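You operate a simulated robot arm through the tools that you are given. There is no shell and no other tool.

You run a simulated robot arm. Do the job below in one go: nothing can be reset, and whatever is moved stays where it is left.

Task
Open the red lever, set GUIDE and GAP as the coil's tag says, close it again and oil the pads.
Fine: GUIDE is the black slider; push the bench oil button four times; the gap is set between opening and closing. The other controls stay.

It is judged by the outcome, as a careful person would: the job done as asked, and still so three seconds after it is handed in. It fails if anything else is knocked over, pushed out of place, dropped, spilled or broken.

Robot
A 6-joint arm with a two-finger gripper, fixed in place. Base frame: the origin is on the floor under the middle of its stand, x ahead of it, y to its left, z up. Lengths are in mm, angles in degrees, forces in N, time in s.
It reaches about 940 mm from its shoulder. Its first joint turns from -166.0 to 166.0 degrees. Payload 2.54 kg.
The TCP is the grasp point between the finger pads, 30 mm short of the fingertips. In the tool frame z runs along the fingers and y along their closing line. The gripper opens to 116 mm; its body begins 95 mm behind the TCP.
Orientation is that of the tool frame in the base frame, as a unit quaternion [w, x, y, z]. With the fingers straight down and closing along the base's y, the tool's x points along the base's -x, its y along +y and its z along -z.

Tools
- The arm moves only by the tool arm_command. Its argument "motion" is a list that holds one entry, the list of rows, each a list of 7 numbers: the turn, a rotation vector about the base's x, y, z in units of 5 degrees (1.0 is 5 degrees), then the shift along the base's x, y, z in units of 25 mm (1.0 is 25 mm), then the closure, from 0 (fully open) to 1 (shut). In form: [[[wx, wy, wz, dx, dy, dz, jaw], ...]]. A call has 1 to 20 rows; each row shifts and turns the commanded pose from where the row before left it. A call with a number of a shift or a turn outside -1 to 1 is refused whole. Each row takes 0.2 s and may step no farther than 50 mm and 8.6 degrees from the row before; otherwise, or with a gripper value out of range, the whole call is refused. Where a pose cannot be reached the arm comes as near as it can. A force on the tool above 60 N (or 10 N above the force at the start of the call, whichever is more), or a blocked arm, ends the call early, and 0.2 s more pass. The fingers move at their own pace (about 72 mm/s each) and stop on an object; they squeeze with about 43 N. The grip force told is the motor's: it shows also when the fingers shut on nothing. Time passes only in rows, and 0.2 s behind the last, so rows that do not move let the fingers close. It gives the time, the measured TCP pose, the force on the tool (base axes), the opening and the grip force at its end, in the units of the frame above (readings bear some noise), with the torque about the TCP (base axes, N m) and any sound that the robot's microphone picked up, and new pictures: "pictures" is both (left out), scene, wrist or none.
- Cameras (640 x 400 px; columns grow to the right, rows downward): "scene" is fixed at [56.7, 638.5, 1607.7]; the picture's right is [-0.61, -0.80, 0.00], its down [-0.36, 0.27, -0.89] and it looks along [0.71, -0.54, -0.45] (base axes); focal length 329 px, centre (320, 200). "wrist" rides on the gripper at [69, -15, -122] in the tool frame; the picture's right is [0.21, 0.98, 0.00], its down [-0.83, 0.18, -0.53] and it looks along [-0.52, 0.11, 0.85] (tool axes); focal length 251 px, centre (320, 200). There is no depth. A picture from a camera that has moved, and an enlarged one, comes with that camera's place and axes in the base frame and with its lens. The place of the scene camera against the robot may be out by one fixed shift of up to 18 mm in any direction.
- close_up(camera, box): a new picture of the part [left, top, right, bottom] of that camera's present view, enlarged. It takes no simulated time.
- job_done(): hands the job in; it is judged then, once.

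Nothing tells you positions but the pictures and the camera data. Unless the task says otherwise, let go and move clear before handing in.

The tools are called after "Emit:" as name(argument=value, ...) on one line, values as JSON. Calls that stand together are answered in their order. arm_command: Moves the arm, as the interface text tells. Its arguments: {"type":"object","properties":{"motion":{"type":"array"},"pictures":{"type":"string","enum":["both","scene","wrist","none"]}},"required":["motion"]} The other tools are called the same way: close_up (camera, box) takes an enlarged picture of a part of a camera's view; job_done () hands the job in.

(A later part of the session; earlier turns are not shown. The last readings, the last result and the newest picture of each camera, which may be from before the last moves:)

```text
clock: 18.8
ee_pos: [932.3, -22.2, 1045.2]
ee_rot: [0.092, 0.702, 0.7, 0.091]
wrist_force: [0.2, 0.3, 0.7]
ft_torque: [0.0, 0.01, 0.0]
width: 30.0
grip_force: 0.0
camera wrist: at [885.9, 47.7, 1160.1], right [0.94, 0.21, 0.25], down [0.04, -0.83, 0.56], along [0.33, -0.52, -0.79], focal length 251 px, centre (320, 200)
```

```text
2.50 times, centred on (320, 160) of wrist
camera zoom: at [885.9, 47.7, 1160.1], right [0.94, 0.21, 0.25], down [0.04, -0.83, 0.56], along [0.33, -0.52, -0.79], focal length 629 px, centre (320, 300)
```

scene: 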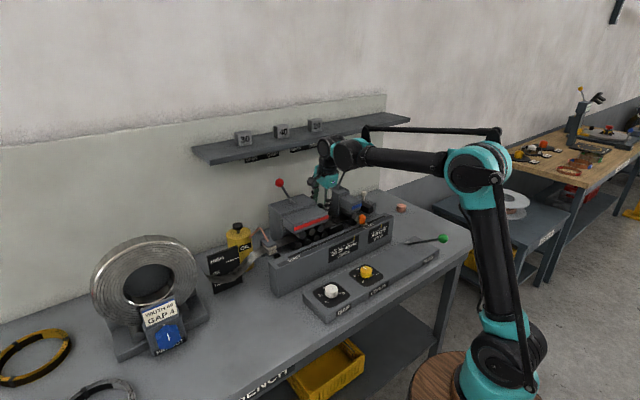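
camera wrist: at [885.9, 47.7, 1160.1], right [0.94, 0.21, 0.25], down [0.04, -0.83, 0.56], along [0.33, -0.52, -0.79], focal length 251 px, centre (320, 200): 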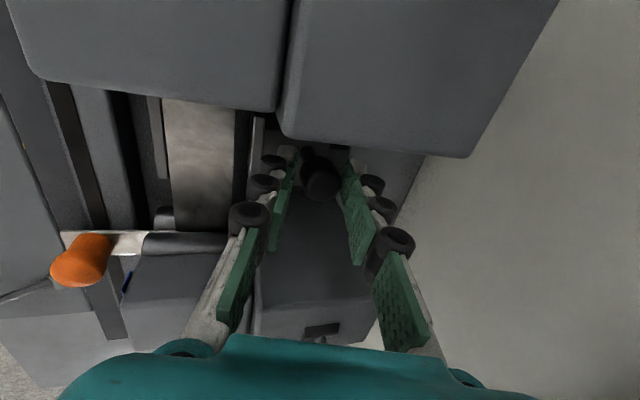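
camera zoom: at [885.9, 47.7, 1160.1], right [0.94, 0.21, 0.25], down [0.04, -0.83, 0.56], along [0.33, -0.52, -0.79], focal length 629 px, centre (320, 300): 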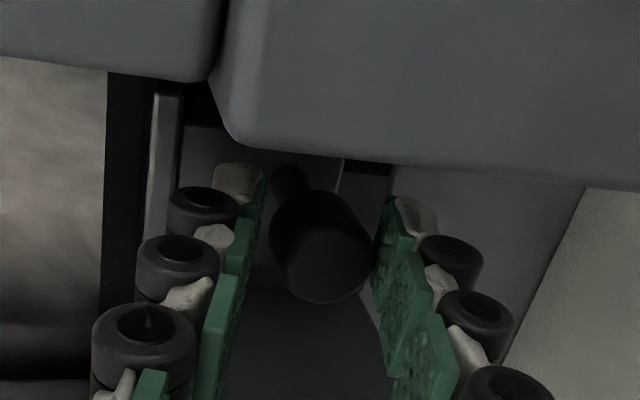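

Emit:
arm_command(motion=[[[0, 0, 0, 0, 0, 0, 0.78], [0, 0, 0, 0, 0, 0, 0.8], [0, 0, 0, 0, 0, 0, 0.82], [0, 0, 0, 0, 0, 0, 0.82]]], pictures="both")

Emit:
close_up(camera="wrist", box=[220, 80, 420, 240])

Emit:
close_up(camera="scene", box=[300, 200, 400, 280])

```text
clock: 19.8
ee_pos: [931.3, -21.5, 1045.4]
ee_rot: [0.092, 0.702, 0.7, 0.09]
wrist_force: [1.8, -0.5, 3.6]
ft_torque: [-0.03, 0.46, 0.03]
width: 25.2
grip_force: 44.5
camera wrist: at [885.9, 47.6, 1160.2], right [0.94, 0.21, 0.25], down [0.04, -0.83, 0.56], along [0.33, -0.52, -0.79], focal length 251 px, centre (320, 200)
```

scene: 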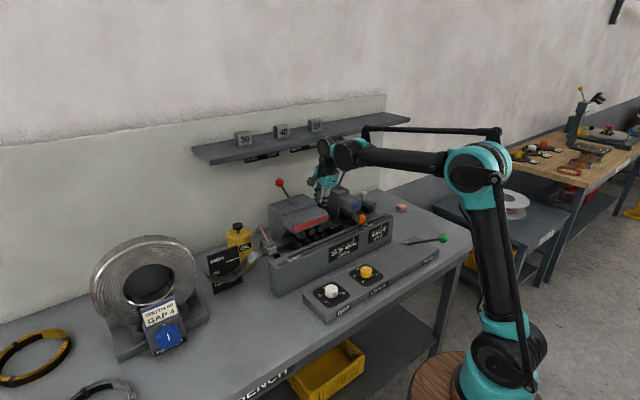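
wrist: 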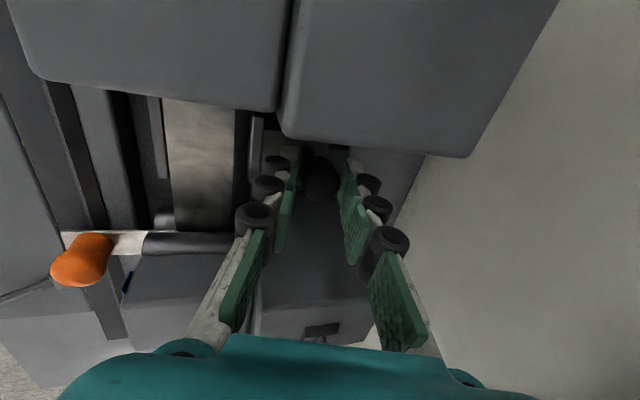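

```text
2.50 times, centred on (320, 160) of wrist
camera zoom: at [885.9, 47.6, 1160.2], right [0.94, 0.21, 0.25], down [0.04, -0.83, 0.56], along [0.33, -0.52, -0.79], focal length 629 px, centre (320, 300)
```

zoom: 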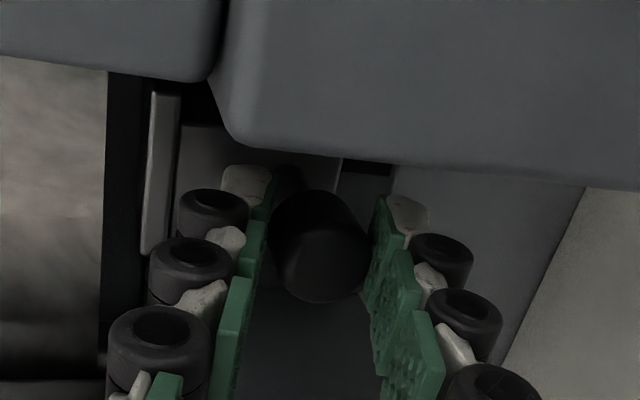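

```text
5.00 times, centred on (350, 240) of scene
camera zoom: at [56.7, 638.5, 1607.7], right [-0.61, -0.8, 0.0], down [-0.36, 0.27, -0.89], along [0.71, -0.54, -0.45], focal length 1644 px, centre (170, 0)
```

zoom: 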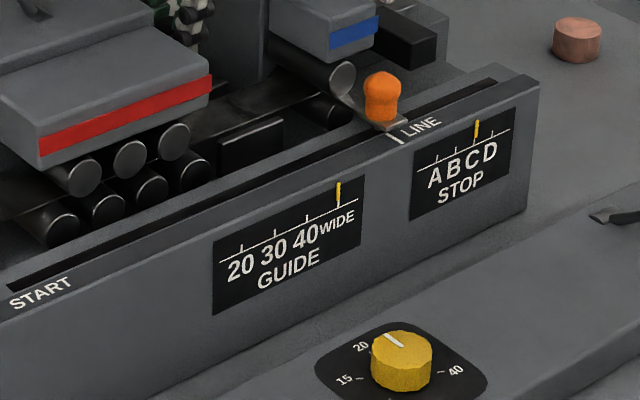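

The grip is on the slider knob and the GUIDE pointer still shows WIDE. I'll draw it towards -x in small steps and read the scale.

Emit:
arm_command(motion=[[[0, 0, 0, -0.1, 0, 0, 0.82], [0, 0, 0, -0.1, 0, 0, 0.82], [0, 0, 0, 0, 0, 0, 0.82]]], pictures="wrist")

Emit:
close_up(camera="scene", box=[320, 215, 400, 275])

```text
clock: 20.6
ee_pos: [926.6, -22.1, 1046.2]
ee_rot: [0.093, 0.701, 0.701, 0.092]
wrist_force: [1.7, -1.0, 5.6]
ft_torque: [0.0, 0.43, -0.01]
width: 25.8
grip_force: 44.9
camera wrist: at [880.5, 47.7, 1160.2], right [0.94, 0.21, 0.25], down [0.04, -0.83, 0.56], along [0.33, -0.52, -0.79], focal length 251 px, centre (320, 200)
```

wrist: 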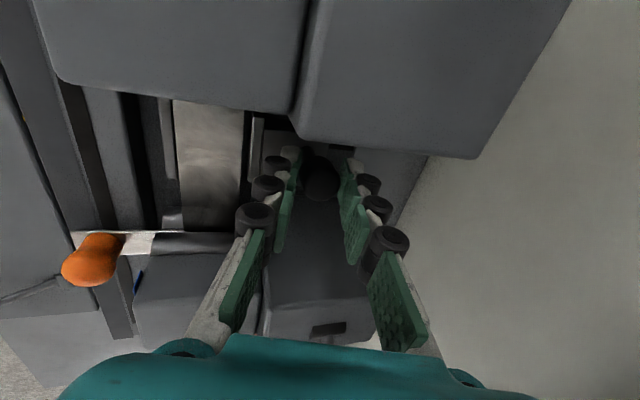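

```text
6.67 times, centred on (360, 245) of scene
camera zoom: at [56.7, 638.5, 1607.7], right [-0.61, -0.8, 0.0], down [-0.36, 0.27, -0.89], along [0.71, -0.54, -0.45], focal length 2192 px, centre (53, -100)
```

zoom: 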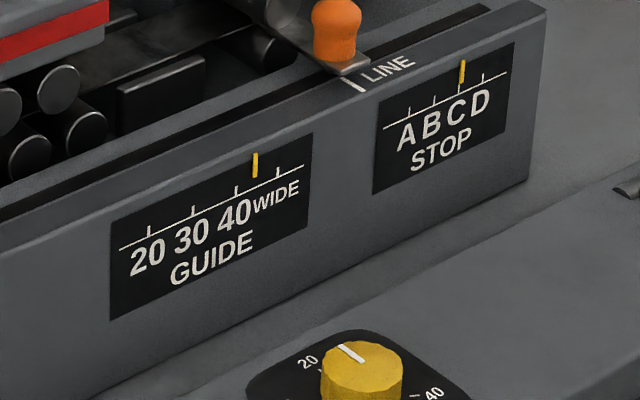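

The pointer follows the slider: 40's tick is at column 236 of this view, and the pointer has gone from 279 to 255. About 3.9 mm more is needed.

Emit:
arm_command(motion=[[[0, 0, 0, -0.08, 0, 0, 0.82], [0, 0, 0, -0.07, 0, 0, 0.82], [0, 0, 0, 0, 0, 0, 0.82], [0, 0, 0, 0, 0, 0, 0.82]]], pictures="wrist")

Emit:
close_up(camera="scene", box=[330, 225, 380, 265])

```text
clock: 21.6
ee_pos: [922.7, -22.3, 1045.4]
ee_rot: [0.092, 0.701, 0.701, 0.091]
wrist_force: [1.3, 0.3, 0.0]
ft_torque: [0.01, 0.43, 0.03]
width: 25.5
grip_force: 44.9
camera wrist: at [876.3, 47.6, 1160.2], right [0.94, 0.21, 0.25], down [0.04, -0.83, 0.56], along [0.33, -0.52, -0.79], focal length 251 px, centre (320, 200)
```

wrist: 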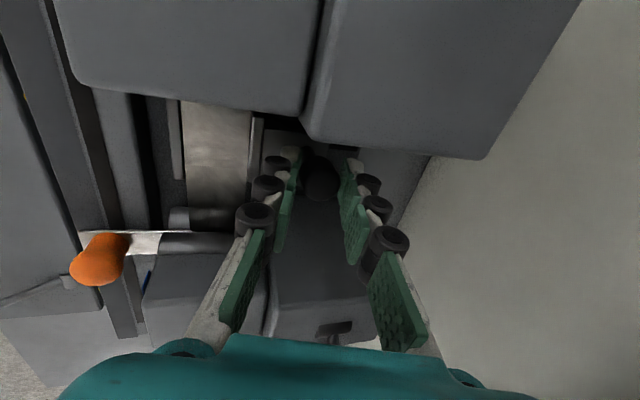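

```text
10.00 times, centred on (355, 245) of scene
camera zoom: at [56.7, 638.5, 1607.7], right [-0.61, -0.8, 0.0], down [-0.36, 0.27, -0.89], along [0.71, -0.54, -0.45], focal length 3288 px, centre (-30, -250)
```

zoom: 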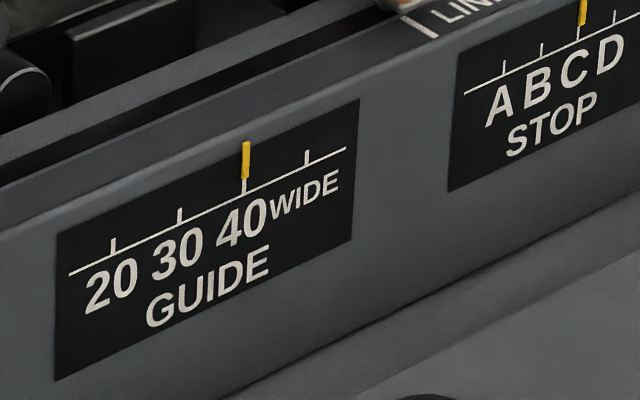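

The GUIDE pointer is on the 40 tick. I'll open the fingers and check it stays.

Emit:
arm_command(motion=[[[0, 0, 0, 0, 0, 0, 0.7], [0, 0, 0, 0, 0, 0, 0.6], [0, 0, 0, 0, 0, 0, 0.5], [0, 0, 0, 0, 0, 0, 0.5]]], pictures="wrist")

Emit:
close_up(camera="scene", box=[330, 225, 380, 265])

Emit:
close_up(camera="wrist", box=[220, 80, 420, 240])

```text
clock: 22.6
ee_pos: [922.8, -21.8, 1045.9]
ee_rot: [0.092, 0.702, 0.7, 0.091]
wrist_force: [-0.4, 0.7, 0.4]
ft_torque: [-0.01, 0.03, -0.01]
width: 58.2
grip_force: 0.0
camera wrist: at [876.4, 47.5, 1160.2], right [0.94, 0.21, 0.25], down [0.04, -0.83, 0.56], along [0.33, -0.52, -0.79], focal length 251 px, centre (320, 200)
```

wrist: 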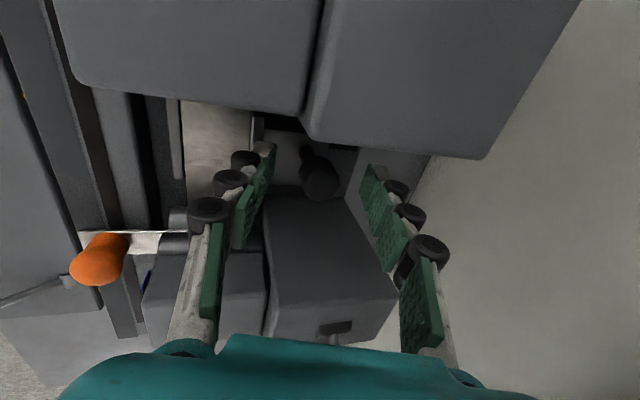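

```text
10.00 times, centred on (355, 245) of scene
camera zoom: at [56.7, 638.5, 1607.7], right [-0.61, -0.8, 0.0], down [-0.36, 0.27, -0.89], along [0.71, -0.54, -0.45], focal length 3288 px, centre (-30, -250)
```

zoom: 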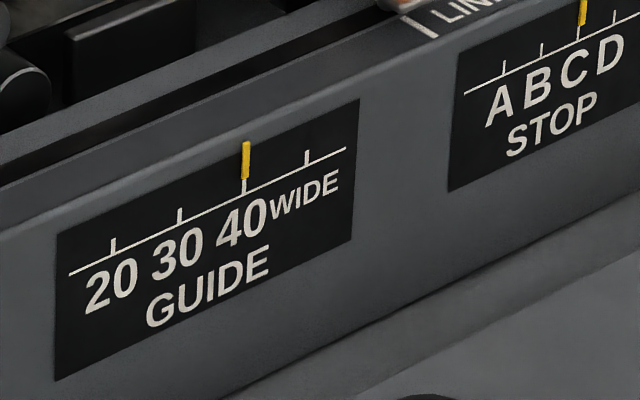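

```text
2.50 times, centred on (320, 160) of wrist
camera zoom: at [876.4, 47.5, 1160.2], right [0.94, 0.21, 0.25], down [0.04, -0.83, 0.56], along [0.33, -0.52, -0.79], focal length 629 px, centre (320, 300)
```

zoom: 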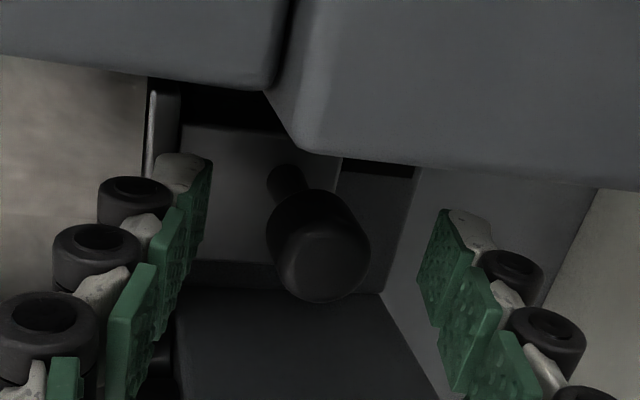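

GUIDE stays at 40 with the knob released. Next is the GAP knob at about (646, 147), top at z=919. I'll lift out, set the fingers vertical, cross over at height and stop above it.

Emit:
arm_command(motion=[[[0, 0, 0, -0.259, 0, 0.966, 0.5], [0, 0, 0, -0.259, 0, 0.966, 0.5], [0, 0, 0, -0.259, 0, 0.966, 0.5], [0, 0, 0, -0.259, 0, 0.966, 0.5], [0, 1, 0, -1, 0, 0, 0.5], [0, 1, 0, -1, 0, 0, 0.5], [0, 1, 0, -1, 0, 0, 0.5], [0, 0, 0, -1, 0.966, 0, 0.45], [0, 0, 0, -1, 0.966, 0, 0.4], [0, 0, 0, -1, 0.966, 0, 0.4], [0, 0, 0, -1, 0.966, 0, 0.4], [0, 0, 0, -1, 0.966, 0, 0.4], [0, 0, 0, -1, 0.966, 0, 0.4], [0, 0, 0, -1, 0.966, 0, 0.4], [0, 0, 0, 0, 0, -1, 0.4], [0, 0, 0, 0, 0, -1, 0.4], [0, 0, 0, 0, 0, -1, 0.4], [0, 0, 0, 0, 0, -1, 0.4], [0, 0, 0, 0, 0, 0, 0.4]]], pictures="both")

Emit:
close_up(camera="wrist", box=[220, 80, 420, 240])

Emit:
close_up(camera="scene", box=[270, 150, 430, 330])

```text
clock: 26.6
ee_pos: [647.0, 147.6, 1042.3]
ee_rot: [0.0, 0.706, 0.708, -0.002]
wrist_force: [-0.6, -0.1, 0.3]
ft_torque: [0.0, -0.02, -0.01]
width: 69.5
grip_force: 0.0
camera wrist: at [632.6, 216.8, 1164.2], right [0.98, 0.21, 0.0], down [0.18, -0.83, 0.53], along [0.11, -0.52, -0.85], focal length 251 px, centre (320, 200)
```

scene: 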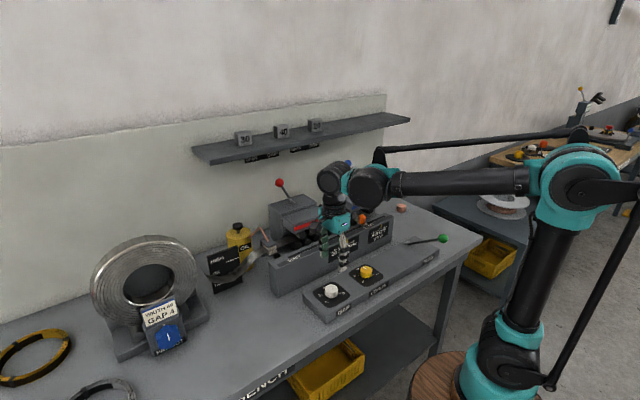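
wrist: 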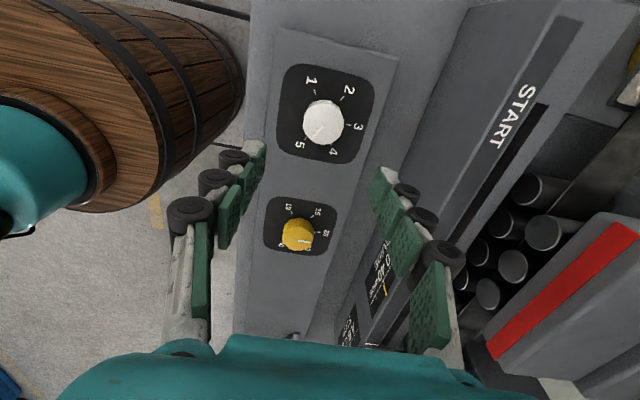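

```text
2.50 times, centred on (320, 160) of wrist
camera zoom: at [632.6, 216.8, 1164.2], right [0.98, 0.21, 0.0], down [0.18, -0.83, 0.53], along [0.11, -0.52, -0.85], focal length 629 px, centre (320, 300)
```

zoom: 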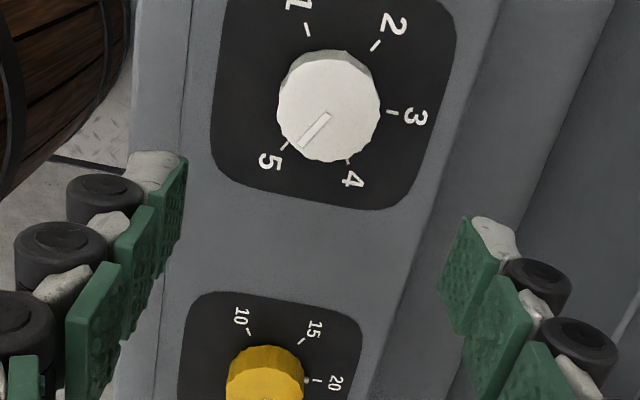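

```text
2.22 times, centred on (350, 240) of scene
camera zoom: at [56.7, 638.5, 1607.7], right [-0.61, -0.8, 0.0], down [-0.36, 0.27, -0.89], along [0.71, -0.54, -0.45], focal length 731 px, centre (253, 111)
```

zoom: 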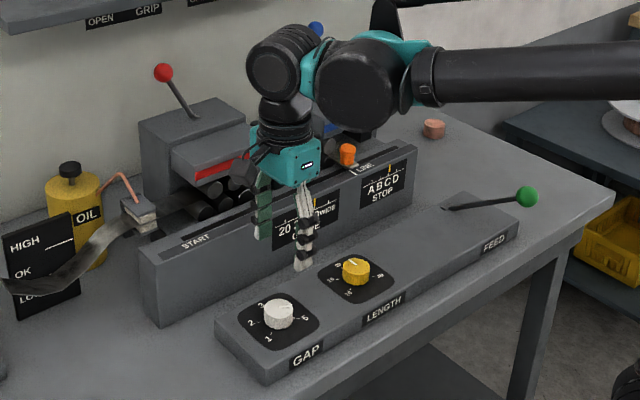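

From this nearer view the GAP knob's centre comes out at about (650, 152). I'll shift there, come lower and recheck.

Emit:
arm_command(motion=[[[0, 0, 0, 0.1, 0.17, -0.8, 0.4], [0, 0, 0, 0, 0, -0.8, 0.4], [0, 0, 0, 0, 0, -0.8, 0.4], [0, 0, 0, 0, 0, 0, 0.4]]], pictures="wrist")

Emit:
close_up(camera="wrist", box=[240, 80, 400, 200])

Emit:
close_up(camera="scene", box=[280, 210, 400, 330])

```text
clock: 27.6
ee_pos: [649.2, 152.0, 980.0]
ee_rot: [0.0, 0.707, 0.708, -0.001]
wrist_force: [0.3, 0.0, -0.2]
ft_torque: [0.0, 0.01, -0.01]
width: 69.6
grip_force: 0.1
camera wrist: at [635.1, 220.7, 1103.7], right [0.98, 0.21, 0.0], down [0.18, -0.83, 0.53], along [0.11, -0.52, -0.85], focal length 251 px, centre (320, 200)
```

wrist: 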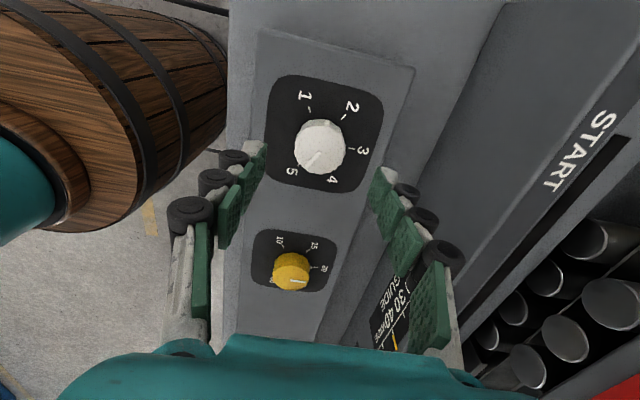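

```text
3.33 times, centred on (320, 140) of wrist
camera zoom: at [635.1, 220.7, 1103.7], right [0.98, 0.21, 0.0], down [0.18, -0.83, 0.53], along [0.11, -0.52, -0.85], focal length 838 px, centre (320, 400)
```

zoom: 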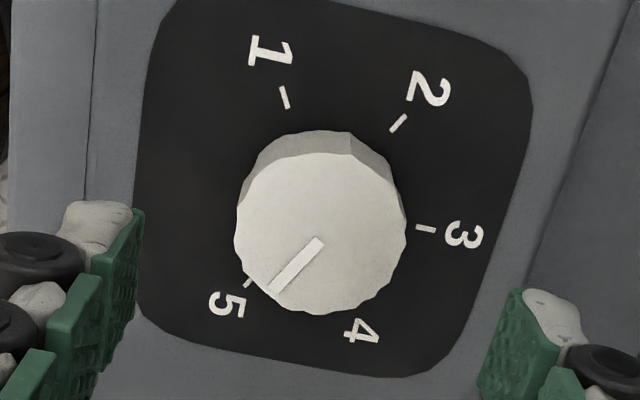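

```text
3.33 times, centred on (340, 270) of scene
camera zoom: at [56.7, 638.5, 1607.7], right [-0.61, -0.8, 0.0], down [-0.36, 0.27, -0.89], along [0.71, -0.54, -0.45], focal length 1096 px, centre (253, -33)
```

zoom: 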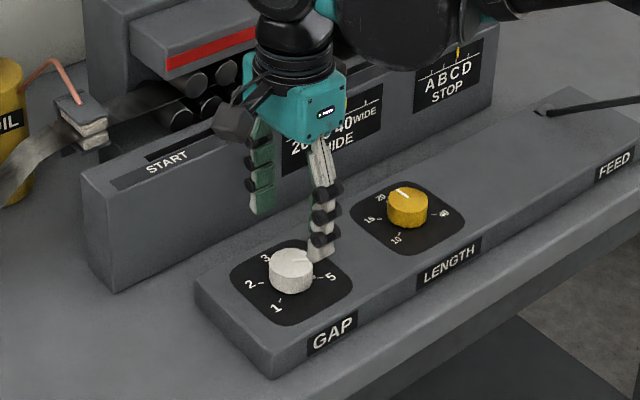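

Centred to within a millimetre. I'll descend around the knob, stopping the fingertips several mm above the plate.

Emit:
arm_command(motion=[[[0, 0, 0, -0.02, 0.01, -0.6, 0.4], [0, 0, 0, 0, 0, -0.6, 0.4], [0, 0, 0, 0, 0, -0.52, 0.4], [0, 0, 0, 0, 0, 0, 0.4]]], pictures="both")

Emit:
close_up(camera="wrist", box=[240, 100, 400, 220])

Emit:
close_up(camera="scene", box=[290, 240, 390, 320])

```text
clock: 28.6
ee_pos: [649.4, 150.5, 939.6]
ee_rot: [0.001, 0.708, 0.706, -0.002]
wrist_force: [0.4, -0.2, 0.5]
ft_torque: [-0.02, 0.02, 0.0]
width: 69.5
grip_force: 0.0
camera wrist: at [634.0, 220.2, 1061.5], right [0.98, 0.21, 0.0], down [0.18, -0.83, 0.53], along [0.11, -0.52, -0.85], focal length 251 px, centre (320, 200)
```

scene: 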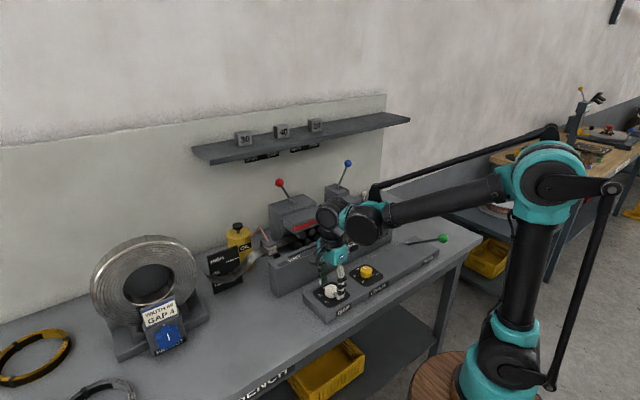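
wrist: 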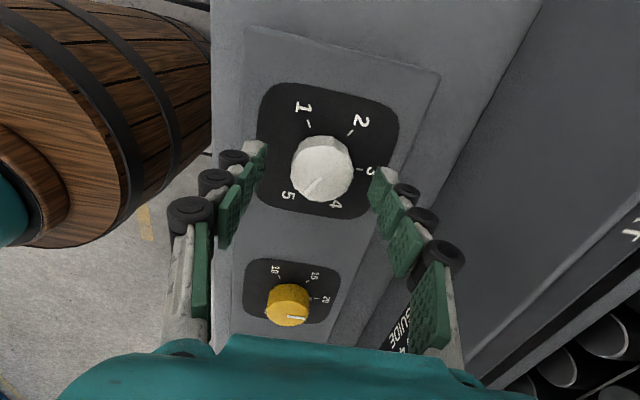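

```text
3.33 times, centred on (320, 160) of wrist
camera zoom: at [634.0, 220.2, 1061.5], right [0.98, 0.21, 0.0], down [0.18, -0.83, 0.53], along [0.11, -0.52, -0.85], focal length 838 px, centre (320, 333)
```

zoom: 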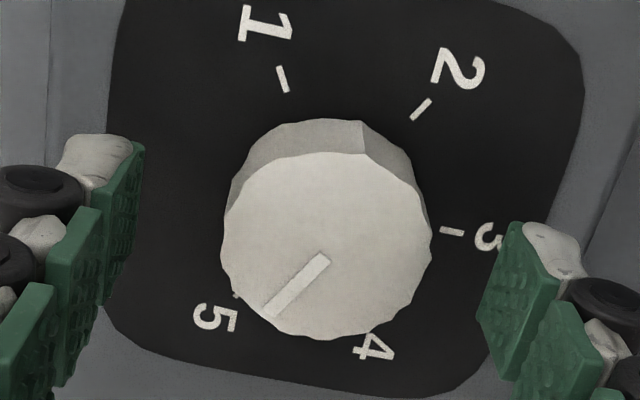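

```text
5.00 times, centred on (340, 280) of scene
camera zoom: at [56.7, 638.5, 1607.7], right [-0.61, -0.8, 0.0], down [-0.36, 0.27, -0.89], along [0.71, -0.54, -0.45], focal length 1644 px, centre (220, -200)
```

zoom: 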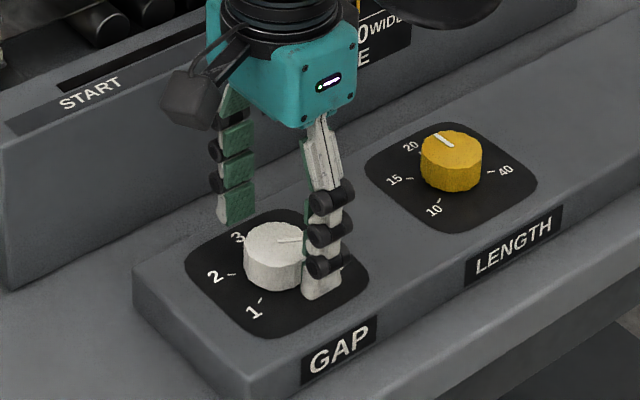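

Emit:
arm_command(motion=[[[0, 0, 0, 0, 0.06, -0.1, 0.45], [0, 0, 0, 0, 0, 0, 0.55], [0, 0, 0, 0, 0, 0, 0.62], [0, 0, 0, 0, 0, 0, 0.7], [0, 0, 0, 0, 0, 0, 0.72]]], pictures="wrist")

Emit:
close_up(camera="wrist", box=[240, 100, 400, 220])

```text
clock: 29.8
ee_pos: [648.5, 152.7, 937.0]
ee_rot: [0.001, 0.707, 0.708, -0.001]
wrist_force: [11.1, 1.2, 4.4]
ft_torque: [0.04, -0.41, 0.03]
width: 40.6
grip_force: 6.1
camera wrist: at [634.8, 221.9, 1058.8], right [0.98, 0.21, 0.0], down [0.18, -0.83, 0.53], along [0.11, -0.52, -0.85], focal length 251 px, centre (320, 200)
```

wrist: 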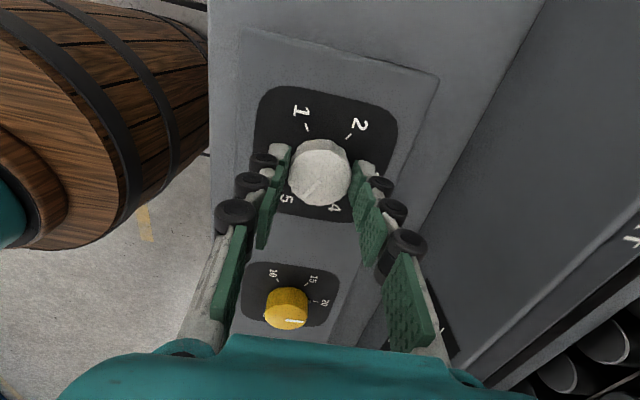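

```text
3.33 times, centred on (320, 160) of wrist
camera zoom: at [634.8, 221.9, 1058.8], right [0.98, 0.21, 0.0], down [0.18, -0.83, 0.53], along [0.11, -0.52, -0.85], focal length 838 px, centre (320, 333)
```

zoom: 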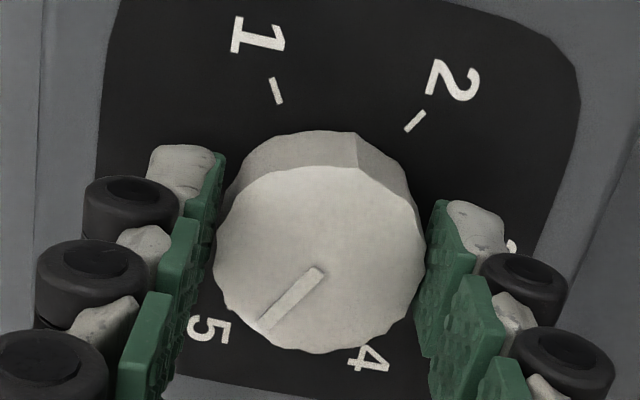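

Emit:
arm_command(motion=[[[0, 0, 0, 0, 0, 0, 0.74], [0, 0, 0, 0, 0, 0, 0.74]]], pictures="none")

```text
clock: 30.4
ee_pos: [649.3, 152.5, 936.6]
ee_rot: [0.0, 0.706, 0.708, -0.001]
wrist_force: [16.3, 1.1, 6.9]
ft_torque: [0.09, -0.55, 0.01]
width: 40.5
grip_force: 8.4
```

The +x finger is carrying more load, so I'll shift slightly towards +x to share the grip evenly.

Emit:
arm_command(motion=[[[0, 0, 0, 0.05, 0, 0, 0.74], [0, 0, 0, 0, 0, 0, 0.75]]], pictures="none")

```text
clock: 31.0
ee_pos: [649.5, 154.1, 935.6]
ee_rot: [0.0, 0.707, 0.707, 0.0]
wrist_force: [12.5, 1.9, 2.7]
ft_torque: [-0.03, -0.32, 0.04]
width: 39.3
grip_force: 38.8
```

Emit:
arm_command(motion=[[[0, 0, 0, 0.05, 0, 0, 0.78], [0, 0, 0, 0, 0, 0, 0.78]]], pictures="wrist")

Emit:
close_up(camera="wrist", box=[240, 100, 400, 220])

```text
clock: 31.6
ee_pos: [649.4, 152.1, 936.1]
ee_rot: [0.0, 0.707, 0.707, -0.001]
wrist_force: [1.7, 1.0, -9.8]
ft_torque: [0.22, -0.2, -0.01]
width: 38.9
grip_force: 44.2
camera wrist: at [635.7, 221.8, 1058.7], right [0.98, 0.21, 0.0], down [0.18, -0.83, 0.53], along [0.11, -0.52, -0.85], focal length 251 px, centre (320, 200)
```

wrist: 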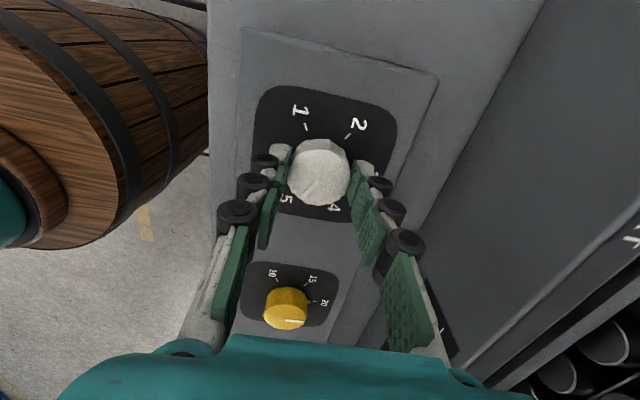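

```text
3.33 times, centred on (320, 160) of wrist
camera zoom: at [635.7, 221.8, 1058.7], right [0.98, 0.21, 0.0], down [0.18, -0.83, 0.53], along [0.11, -0.52, -0.85], focal length 838 px, centre (320, 333)
```

zoom: 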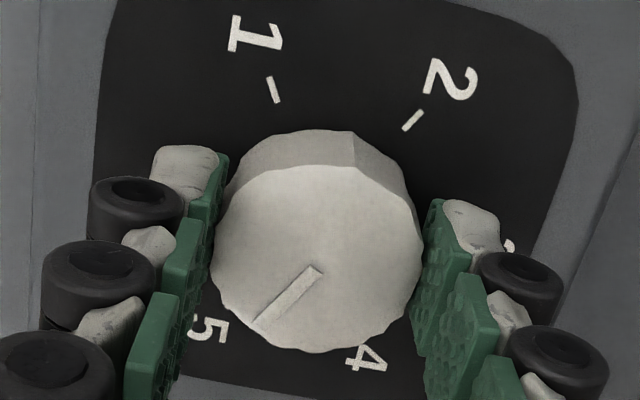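

The grip is balanced. GAP 4 lies +60° about vertical from 5, so I'll turn half of that and check that the knob follows.

Emit:
arm_command(motion=[[[0, 0, 1, 0, 0, 0, 0.78], [0, 0, 1, 0, 0, 0, 0.78], [0, 0, 1, 0, 0, 0, 0.78], [0, 0, 1, 0, 0, 0, 0.78], [0, 0, 1, 0, 0, 0, 0.78], [0, 0, 1, 0, 0, 0, 0.78]]], pictures="wrist")

Emit:
close_up(camera="wrist", box=[240, 100, 400, 220])

Emit:
close_up(camera="scene", box=[290, 240, 390, 320])

```text
clock: 33.0
ee_pos: [647.8, 152.2, 937.0]
ee_rot: [-0.001, 0.5, 0.866, -0.002]
wrist_force: [-33.9, -11.8, -31.2]
ft_torque: [0.15, 0.55, -0.1]
width: 38.9
grip_force: 45.5
camera wrist: at [602.1, 204.5, 1059.1], right [0.74, 0.67, 0.0], down [0.57, -0.62, 0.53], along [0.36, -0.4, -0.85], focal length 251 px, centre (320, 200)
```

wrist: 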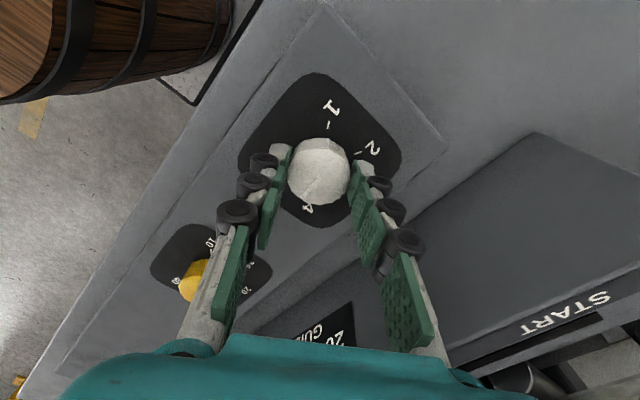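

```text
3.33 times, centred on (320, 160) of wrist
camera zoom: at [602.1, 204.5, 1059.1], right [0.74, 0.67, 0.0], down [0.57, -0.62, 0.53], along [0.36, -0.4, -0.85], focal length 838 px, centre (320, 333)
```

zoom: 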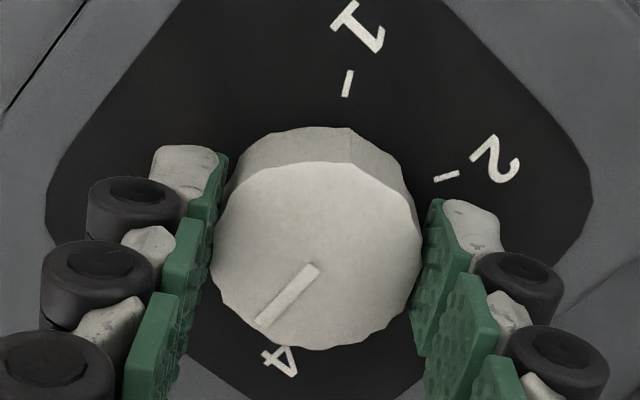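

```text
5.00 times, centred on (340, 280) of scene
camera zoom: at [56.7, 638.5, 1607.7], right [-0.61, -0.8, 0.0], down [-0.36, 0.27, -0.89], along [0.71, -0.54, -0.45], focal length 1644 px, centre (220, -200)
```

zoom: 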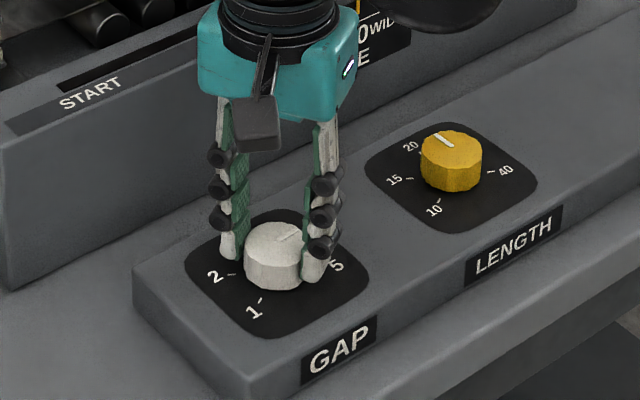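

The knob is turning with the gripper, but a side load has built up because I'm slightly off its axis. I'll ease the TCP back before going on.

Emit:
arm_command(motion=[[[0, 0, 0, -0.05, -0.02, -0.03, 0.78], [0, 0, 0, -0.04, -0.02, -0.03, 0.78], [0, 0, 0, 0, 0, 0, 0.78]]], pictures="none")

```text
clock: 33.8
ee_pos: [648.2, 151.5, 937.4]
ee_rot: [0.001, 0.5, 0.866, 0.0]
wrist_force: [-4.6, -3.9, 35.2]
ft_torque: [0.1, 0.21, 0.0]
width: 38.8
grip_force: 44.8
```

Emit:
arm_command(motion=[[[0, 0, 0, -0.01, -0.01, 0.03, 0.78], [0, 0, 1, 0, 0, 0, 0.78], [0, 0, 1, 0, 0, 0, 0.78], [0, 0, 1, 0, 0, 0, 0.78]]], pictures="none")

```text
clock: 34.8
ee_pos: [647.8, 151.7, 936.6]
ee_rot: [0.0, 0.382, 0.924, 0.0]
wrist_force: [9.4, -0.2, 37.0]
ft_torque: [-0.01, -0.38, -0.03]
width: 38.6
grip_force: 45.0
```

Emit:
arm_command(motion=[[[0, 0, 0, 0.01, 0, 0.03, 0.78], [0, 0, 1, 0, 0, 0, 0.78], [0, 0, 1, 0, 0, 0, 0.78], [0, 0, 1, 0, 0, 0, 0.78], [0, 0, 0, 0, 0, 0, 0.78]]], pictures="wrist")

Emit:
close_up(camera="wrist", box=[240, 100, 400, 220])

Emit:
close_up(camera="scene", box=[290, 240, 390, 320])

```text
clock: 36.0
ee_pos: [647.8, 150.0, 937.4]
ee_rot: [-0.001, 0.258, 0.966, -0.001]
wrist_force: [-5.3, -9.3, -3.9]
ft_torque: [-0.52, 0.01, -0.06]
width: 38.6
grip_force: 45.3
camera wrist: at [581.1, 172.7, 1058.9], right [0.3, 0.95, 0.0], down [0.81, -0.25, 0.53], along [0.51, -0.16, -0.85], focal length 251 px, centre (320, 200)
```

wrist: 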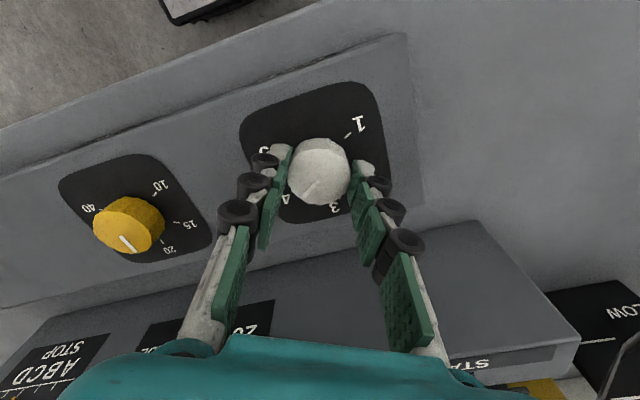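

```text
3.33 times, centred on (320, 160) of wrist
camera zoom: at [581.1, 172.7, 1058.9], right [0.3, 0.95, 0.0], down [0.81, -0.25, 0.53], along [0.51, -0.16, -0.85], focal length 838 px, centre (320, 333)
```

zoom: 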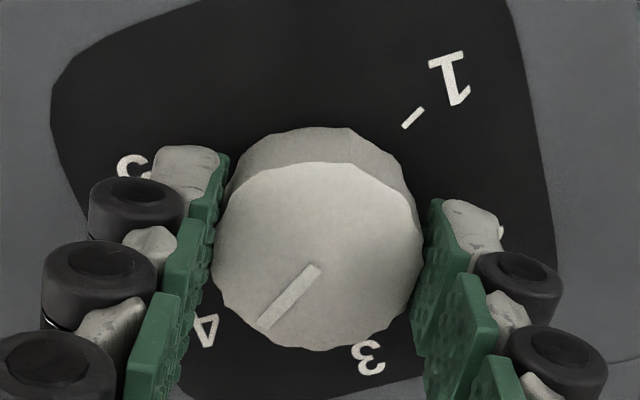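

```text
5.00 times, centred on (340, 280) of scene
camera zoom: at [56.7, 638.5, 1607.7], right [-0.61, -0.8, 0.0], down [-0.36, 0.27, -0.89], along [0.71, -0.54, -0.45], focal length 1644 px, centre (220, -200)
```

zoom: 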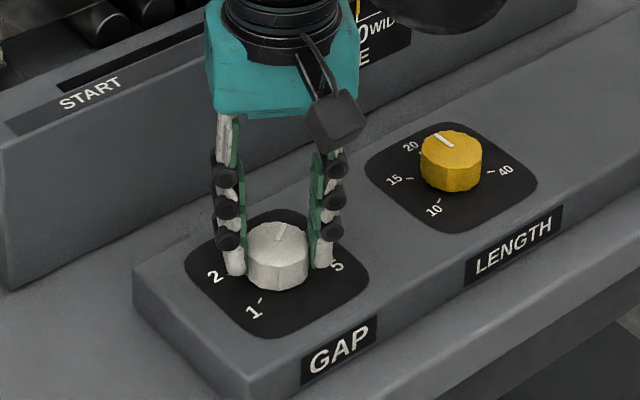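

The pointer now sits in the same relation to 4 as it first did to 5. I'll open the fingers and read the dial.

Emit:
arm_command(motion=[[[0, 0, 0, 0, 0, 0, 0.6], [0, 0, 0, 0, 0, 0, 0.5], [0, 0, 0, 0, 0, 0, 0.4], [0, 0, 0, 0, 0, 0.8, 0.35], [0, 0, 0, 0, 0, 0.9, 0.3], [0, 0, 0, 0, 0, 0.9, 0.3], [0, 0, 0, 0, 0, 0, 0.3]]], pictures="both")

Emit:
close_up(camera="wrist", box=[240, 70, 400, 190])

Emit:
close_up(camera="scene", box=[300, 260, 370, 320])

```text
clock: 37.6
ee_pos: [648.6, 151.0, 1001.8]
ee_rot: [0.001, 0.259, 0.966, -0.001]
wrist_force: [-0.2, -0.4, 0.9]
ft_torque: [0.01, -0.01, -0.02]
width: 81.0
grip_force: 0.1
camera wrist: at [582.0, 172.1, 1124.8], right [0.3, 0.95, 0.0], down [0.81, -0.26, 0.53], along [0.51, -0.16, -0.85], focal length 251 px, centre (320, 200)
```

scene: 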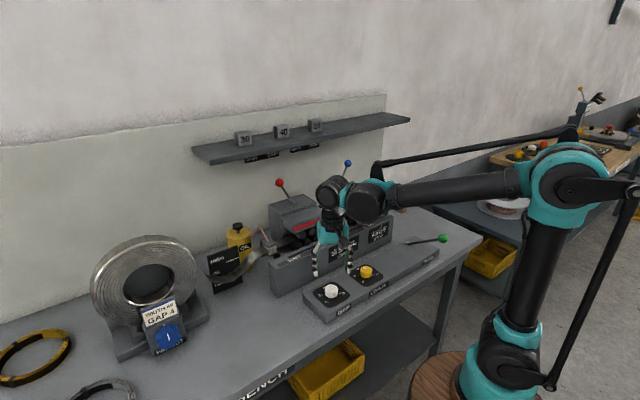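
wrist: 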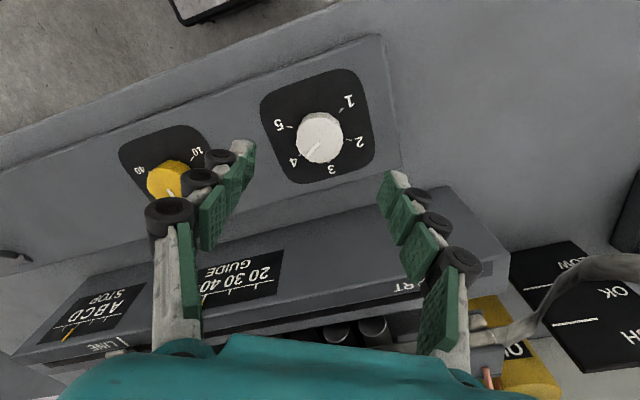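

```text
3.33 times, centred on (320, 130) of wrist
camera zoom: at [582.0, 172.1, 1124.8], right [0.3, 0.95, 0.0], down [0.81, -0.26, 0.53], along [0.51, -0.16, -0.85], focal length 838 px, centre (320, 433)
```

zoom: 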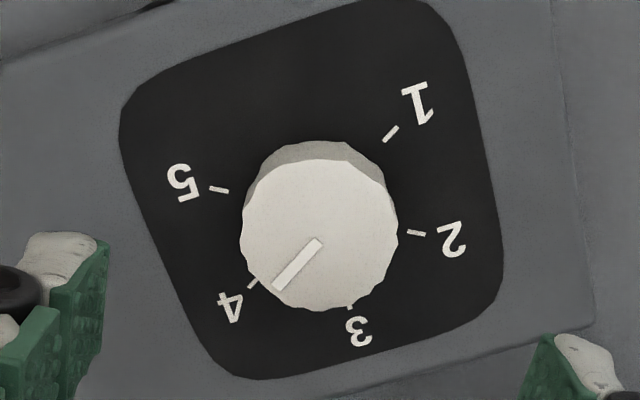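

```text
6.67 times, centred on (335, 290) of scene
camera zoom: at [56.7, 638.5, 1607.7], right [-0.61, -0.8, 0.0], down [-0.36, 0.27, -0.89], along [0.71, -0.54, -0.45], focal length 2192 px, centre (220, -400)
```

zoom: 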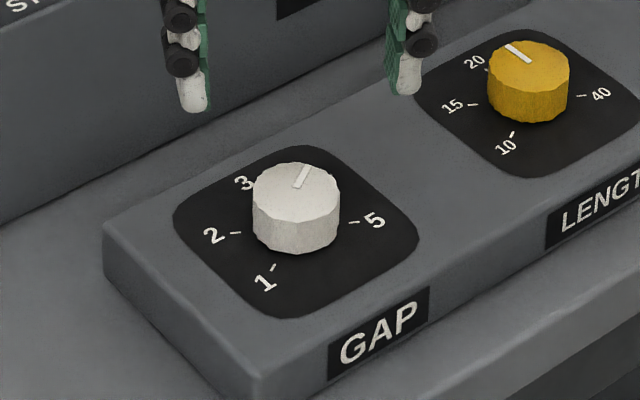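

The GAP pointer looks to be on 4. I'll enlarge it to be sure.

Emit:
close_up(camera="wrist", box=[280, 100, 360, 190])

```text
4.44 times, centred on (320, 145) of wrist
camera zoom: at [582.0, 172.1, 1124.8], right [0.3, 0.95, 0.0], down [0.81, -0.26, 0.53], along [0.51, -0.16, -0.85], focal length 1118 px, centre (320, 444)
```

zoom: 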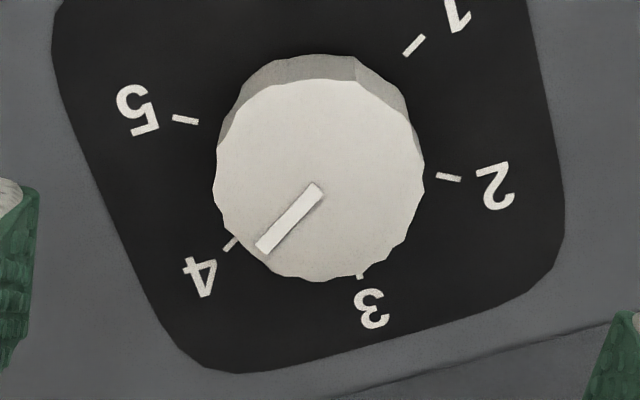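

GAP is on 4. Now I'll go back to the red lever: lift, straighten the gripper, tilt it 45° forward and stop short of the ball at about (943, 142, 1166).

Emit:
arm_command(motion=[[[0, 0, 1, 0, 0, 1, 0.4], [0, 0, 1, 0, 0, 1, 0.45], [0, 0, 1, 0, 0, 1, 0.45], [0, 0, 1, 0, 0, 1, 0.45], [0, 0, 1, 0, 0, 1, 0.45], [0, 0, 1, 0, 0, 1, 0.45], [0, -1, 0, 1, -0.04, 0.311, 0.45], [0, -1, 0, 1, -0.04, 0.311, 0.45], [0, -1, 0, 1, -0.04, 0.311, 0.45], [0, -1, 0, 1, -0.04, 0.311, 0.45], [0, -1, 0, 1, -0.04, 0.311, 0.45], [0, -1, 0, 1, -0.04, 0.311, 0.45], [0, -1, 0, 1, -0.04, 0.311, 0.45], [0, -1, 0, 1, -0.04, 0.311, 0.45], [0, -1, 0, 1, -0.04, 0.311, 0.45], [0, 0, 0, 0.5, 0, 0, 0.45], [0, 0, 0, 0, 0, 0, 0.45]]], pictures="both")

Emit:
close_up(camera="scene", box=[300, 220, 400, 320])

```text
clock: 41.2
ee_pos: [886.5, 142.1, 1220.8]
ee_rot: [0.384, 0.001, 0.924, 0.0]
wrist_force: [-0.2, 0.6, 0.1]
ft_torque: [0.02, 0.04, 0.04]
width: 63.7
grip_force: 0.0
camera wrist: at [752.2, 126.9, 1258.6], right [-0.15, 0.98, -0.15], down [0.21, 0.18, 0.96], along [0.97, 0.11, -0.23], focal length 251 px, centre (320, 200)
```

scene: 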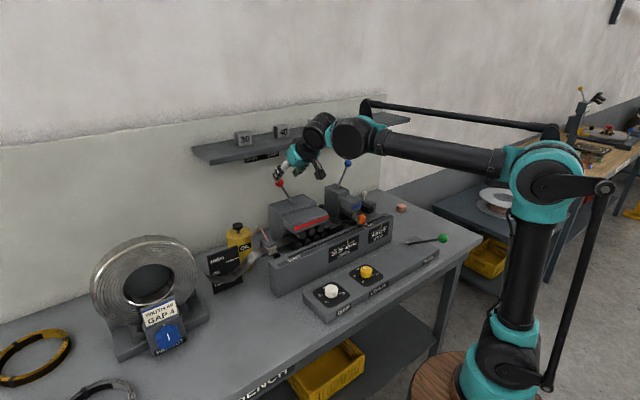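
wrist: 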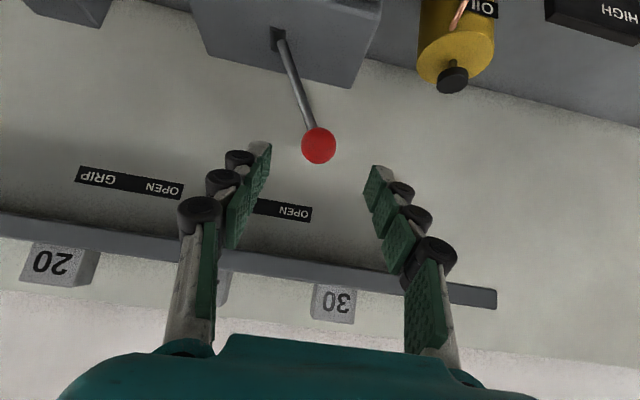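

```text
4.00 times, centred on (350, 270) of scene
camera zoom: at [56.7, 638.5, 1607.7], right [-0.61, -0.8, 0.0], down [-0.36, 0.27, -0.89], along [0.71, -0.54, -0.45], focal length 1315 px, centre (200, -80)
```

zoom: 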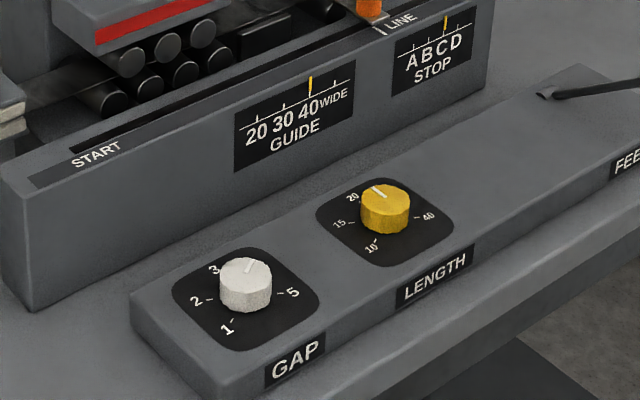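

The ball at OPEN is at about (943, 141, 1167), straight ahead. I'll advance, cage it and swing the lever back to GRIP.

Emit:
arm_command(motion=[[[0, 0, 0, 0.56, 0, -0.54, 0.45], [0, 0, 0, 0.56, 0, -0.54, 0.45], [0, 0, 0, 0.56, 0, -0.54, 0.45], [0, 0, 0, 0.56, 0, -0.54, 0.45], [0, 0, 0, 0, 0, 0, 0.6], [0, 0, 0, 0, 0, 0, 0.6], [0, 0, 0, 0, -0.4, 0.1, 0.6], [0, 0, 0, 0, -0.4, 0.14, 0.6], [0, 0, 0, 0, -0.4, 0.12, 0.6], [0, 0, 0, 0, -0.4, 0.08, 0.6], [0, 0, 0, 0, -0.4, 0.04, 0.6], [0, 0, 0, 0, -0.4, 0, 0.6], [0, 0, 0, 0, -0.4, -0.04, 0.6], [0, 0, 0, 0, -0.4, -0.08, 0.6], [0, 0, 0, 0, -0.4, -0.12, 0.6], [0, 0, 0, 0, -0.4, -0.14, 0.6]]], pictures="both")

```text
clock: 44.6
ee_pos: [943.2, 43.6, 1168.5]
ee_rot: [0.382, 0.0, 0.924, -0.001]
wrist_force: [0.3, 0.5, 0.2]
ft_torque: [-0.02, 0.02, 0.02]
width: 46.4
grip_force: 0.1
camera wrist: at [807.1, 28.5, 1207.8], right [-0.15, 0.98, -0.15], down [0.21, 0.18, 0.96], along [0.97, 0.11, -0.23], focal length 251 px, centre (320, 200)
```

scene: 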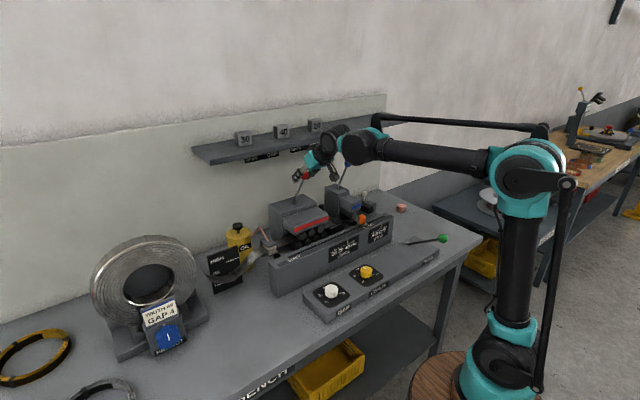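
wrist: 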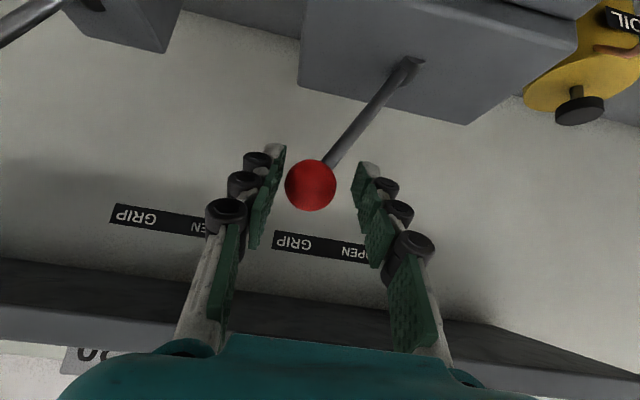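

The ball has snapped over to about y=37. I'll nudge to confirm it is against the GRIP stop.

Emit:
arm_command(motion=[[[0, 0, 0, 0, -0.25, -0.05, 0.6], [0, 0, 0, 0, -0.2, -0.05, 0.6], [0, 0, 0, 0, -0.15, 0, 0.6]]], pictures="both")

```text
clock: 45.4
ee_pos: [941.7, 28.3, 1167.2]
ee_rot: [0.384, 0.0, 0.923, 0.001]
wrist_force: [2.1, 3.4, -0.1]
ft_torque: [0.09, -0.03, -0.05]
width: 48.8
grip_force: 1.6
camera wrist: at [807.6, 13.3, 1205.7], right [-0.15, 0.98, -0.15], down [0.21, 0.18, 0.96], along [0.97, 0.11, -0.23], focal length 251 px, centre (320, 200)
```

scene: 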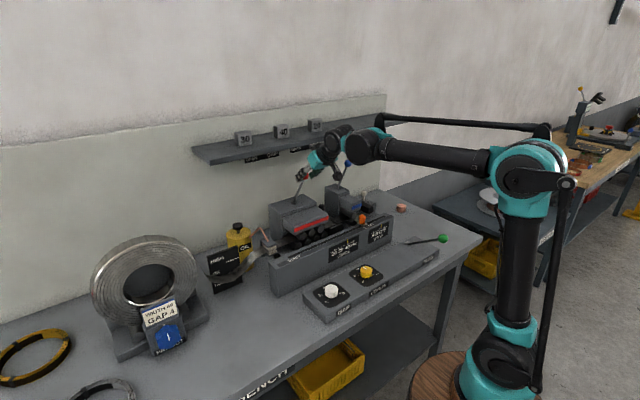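
wrist: 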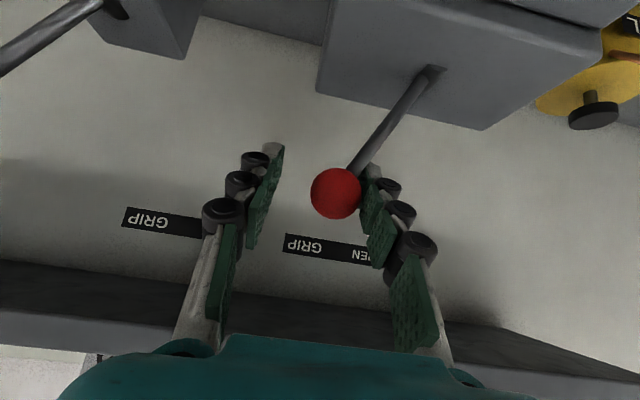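

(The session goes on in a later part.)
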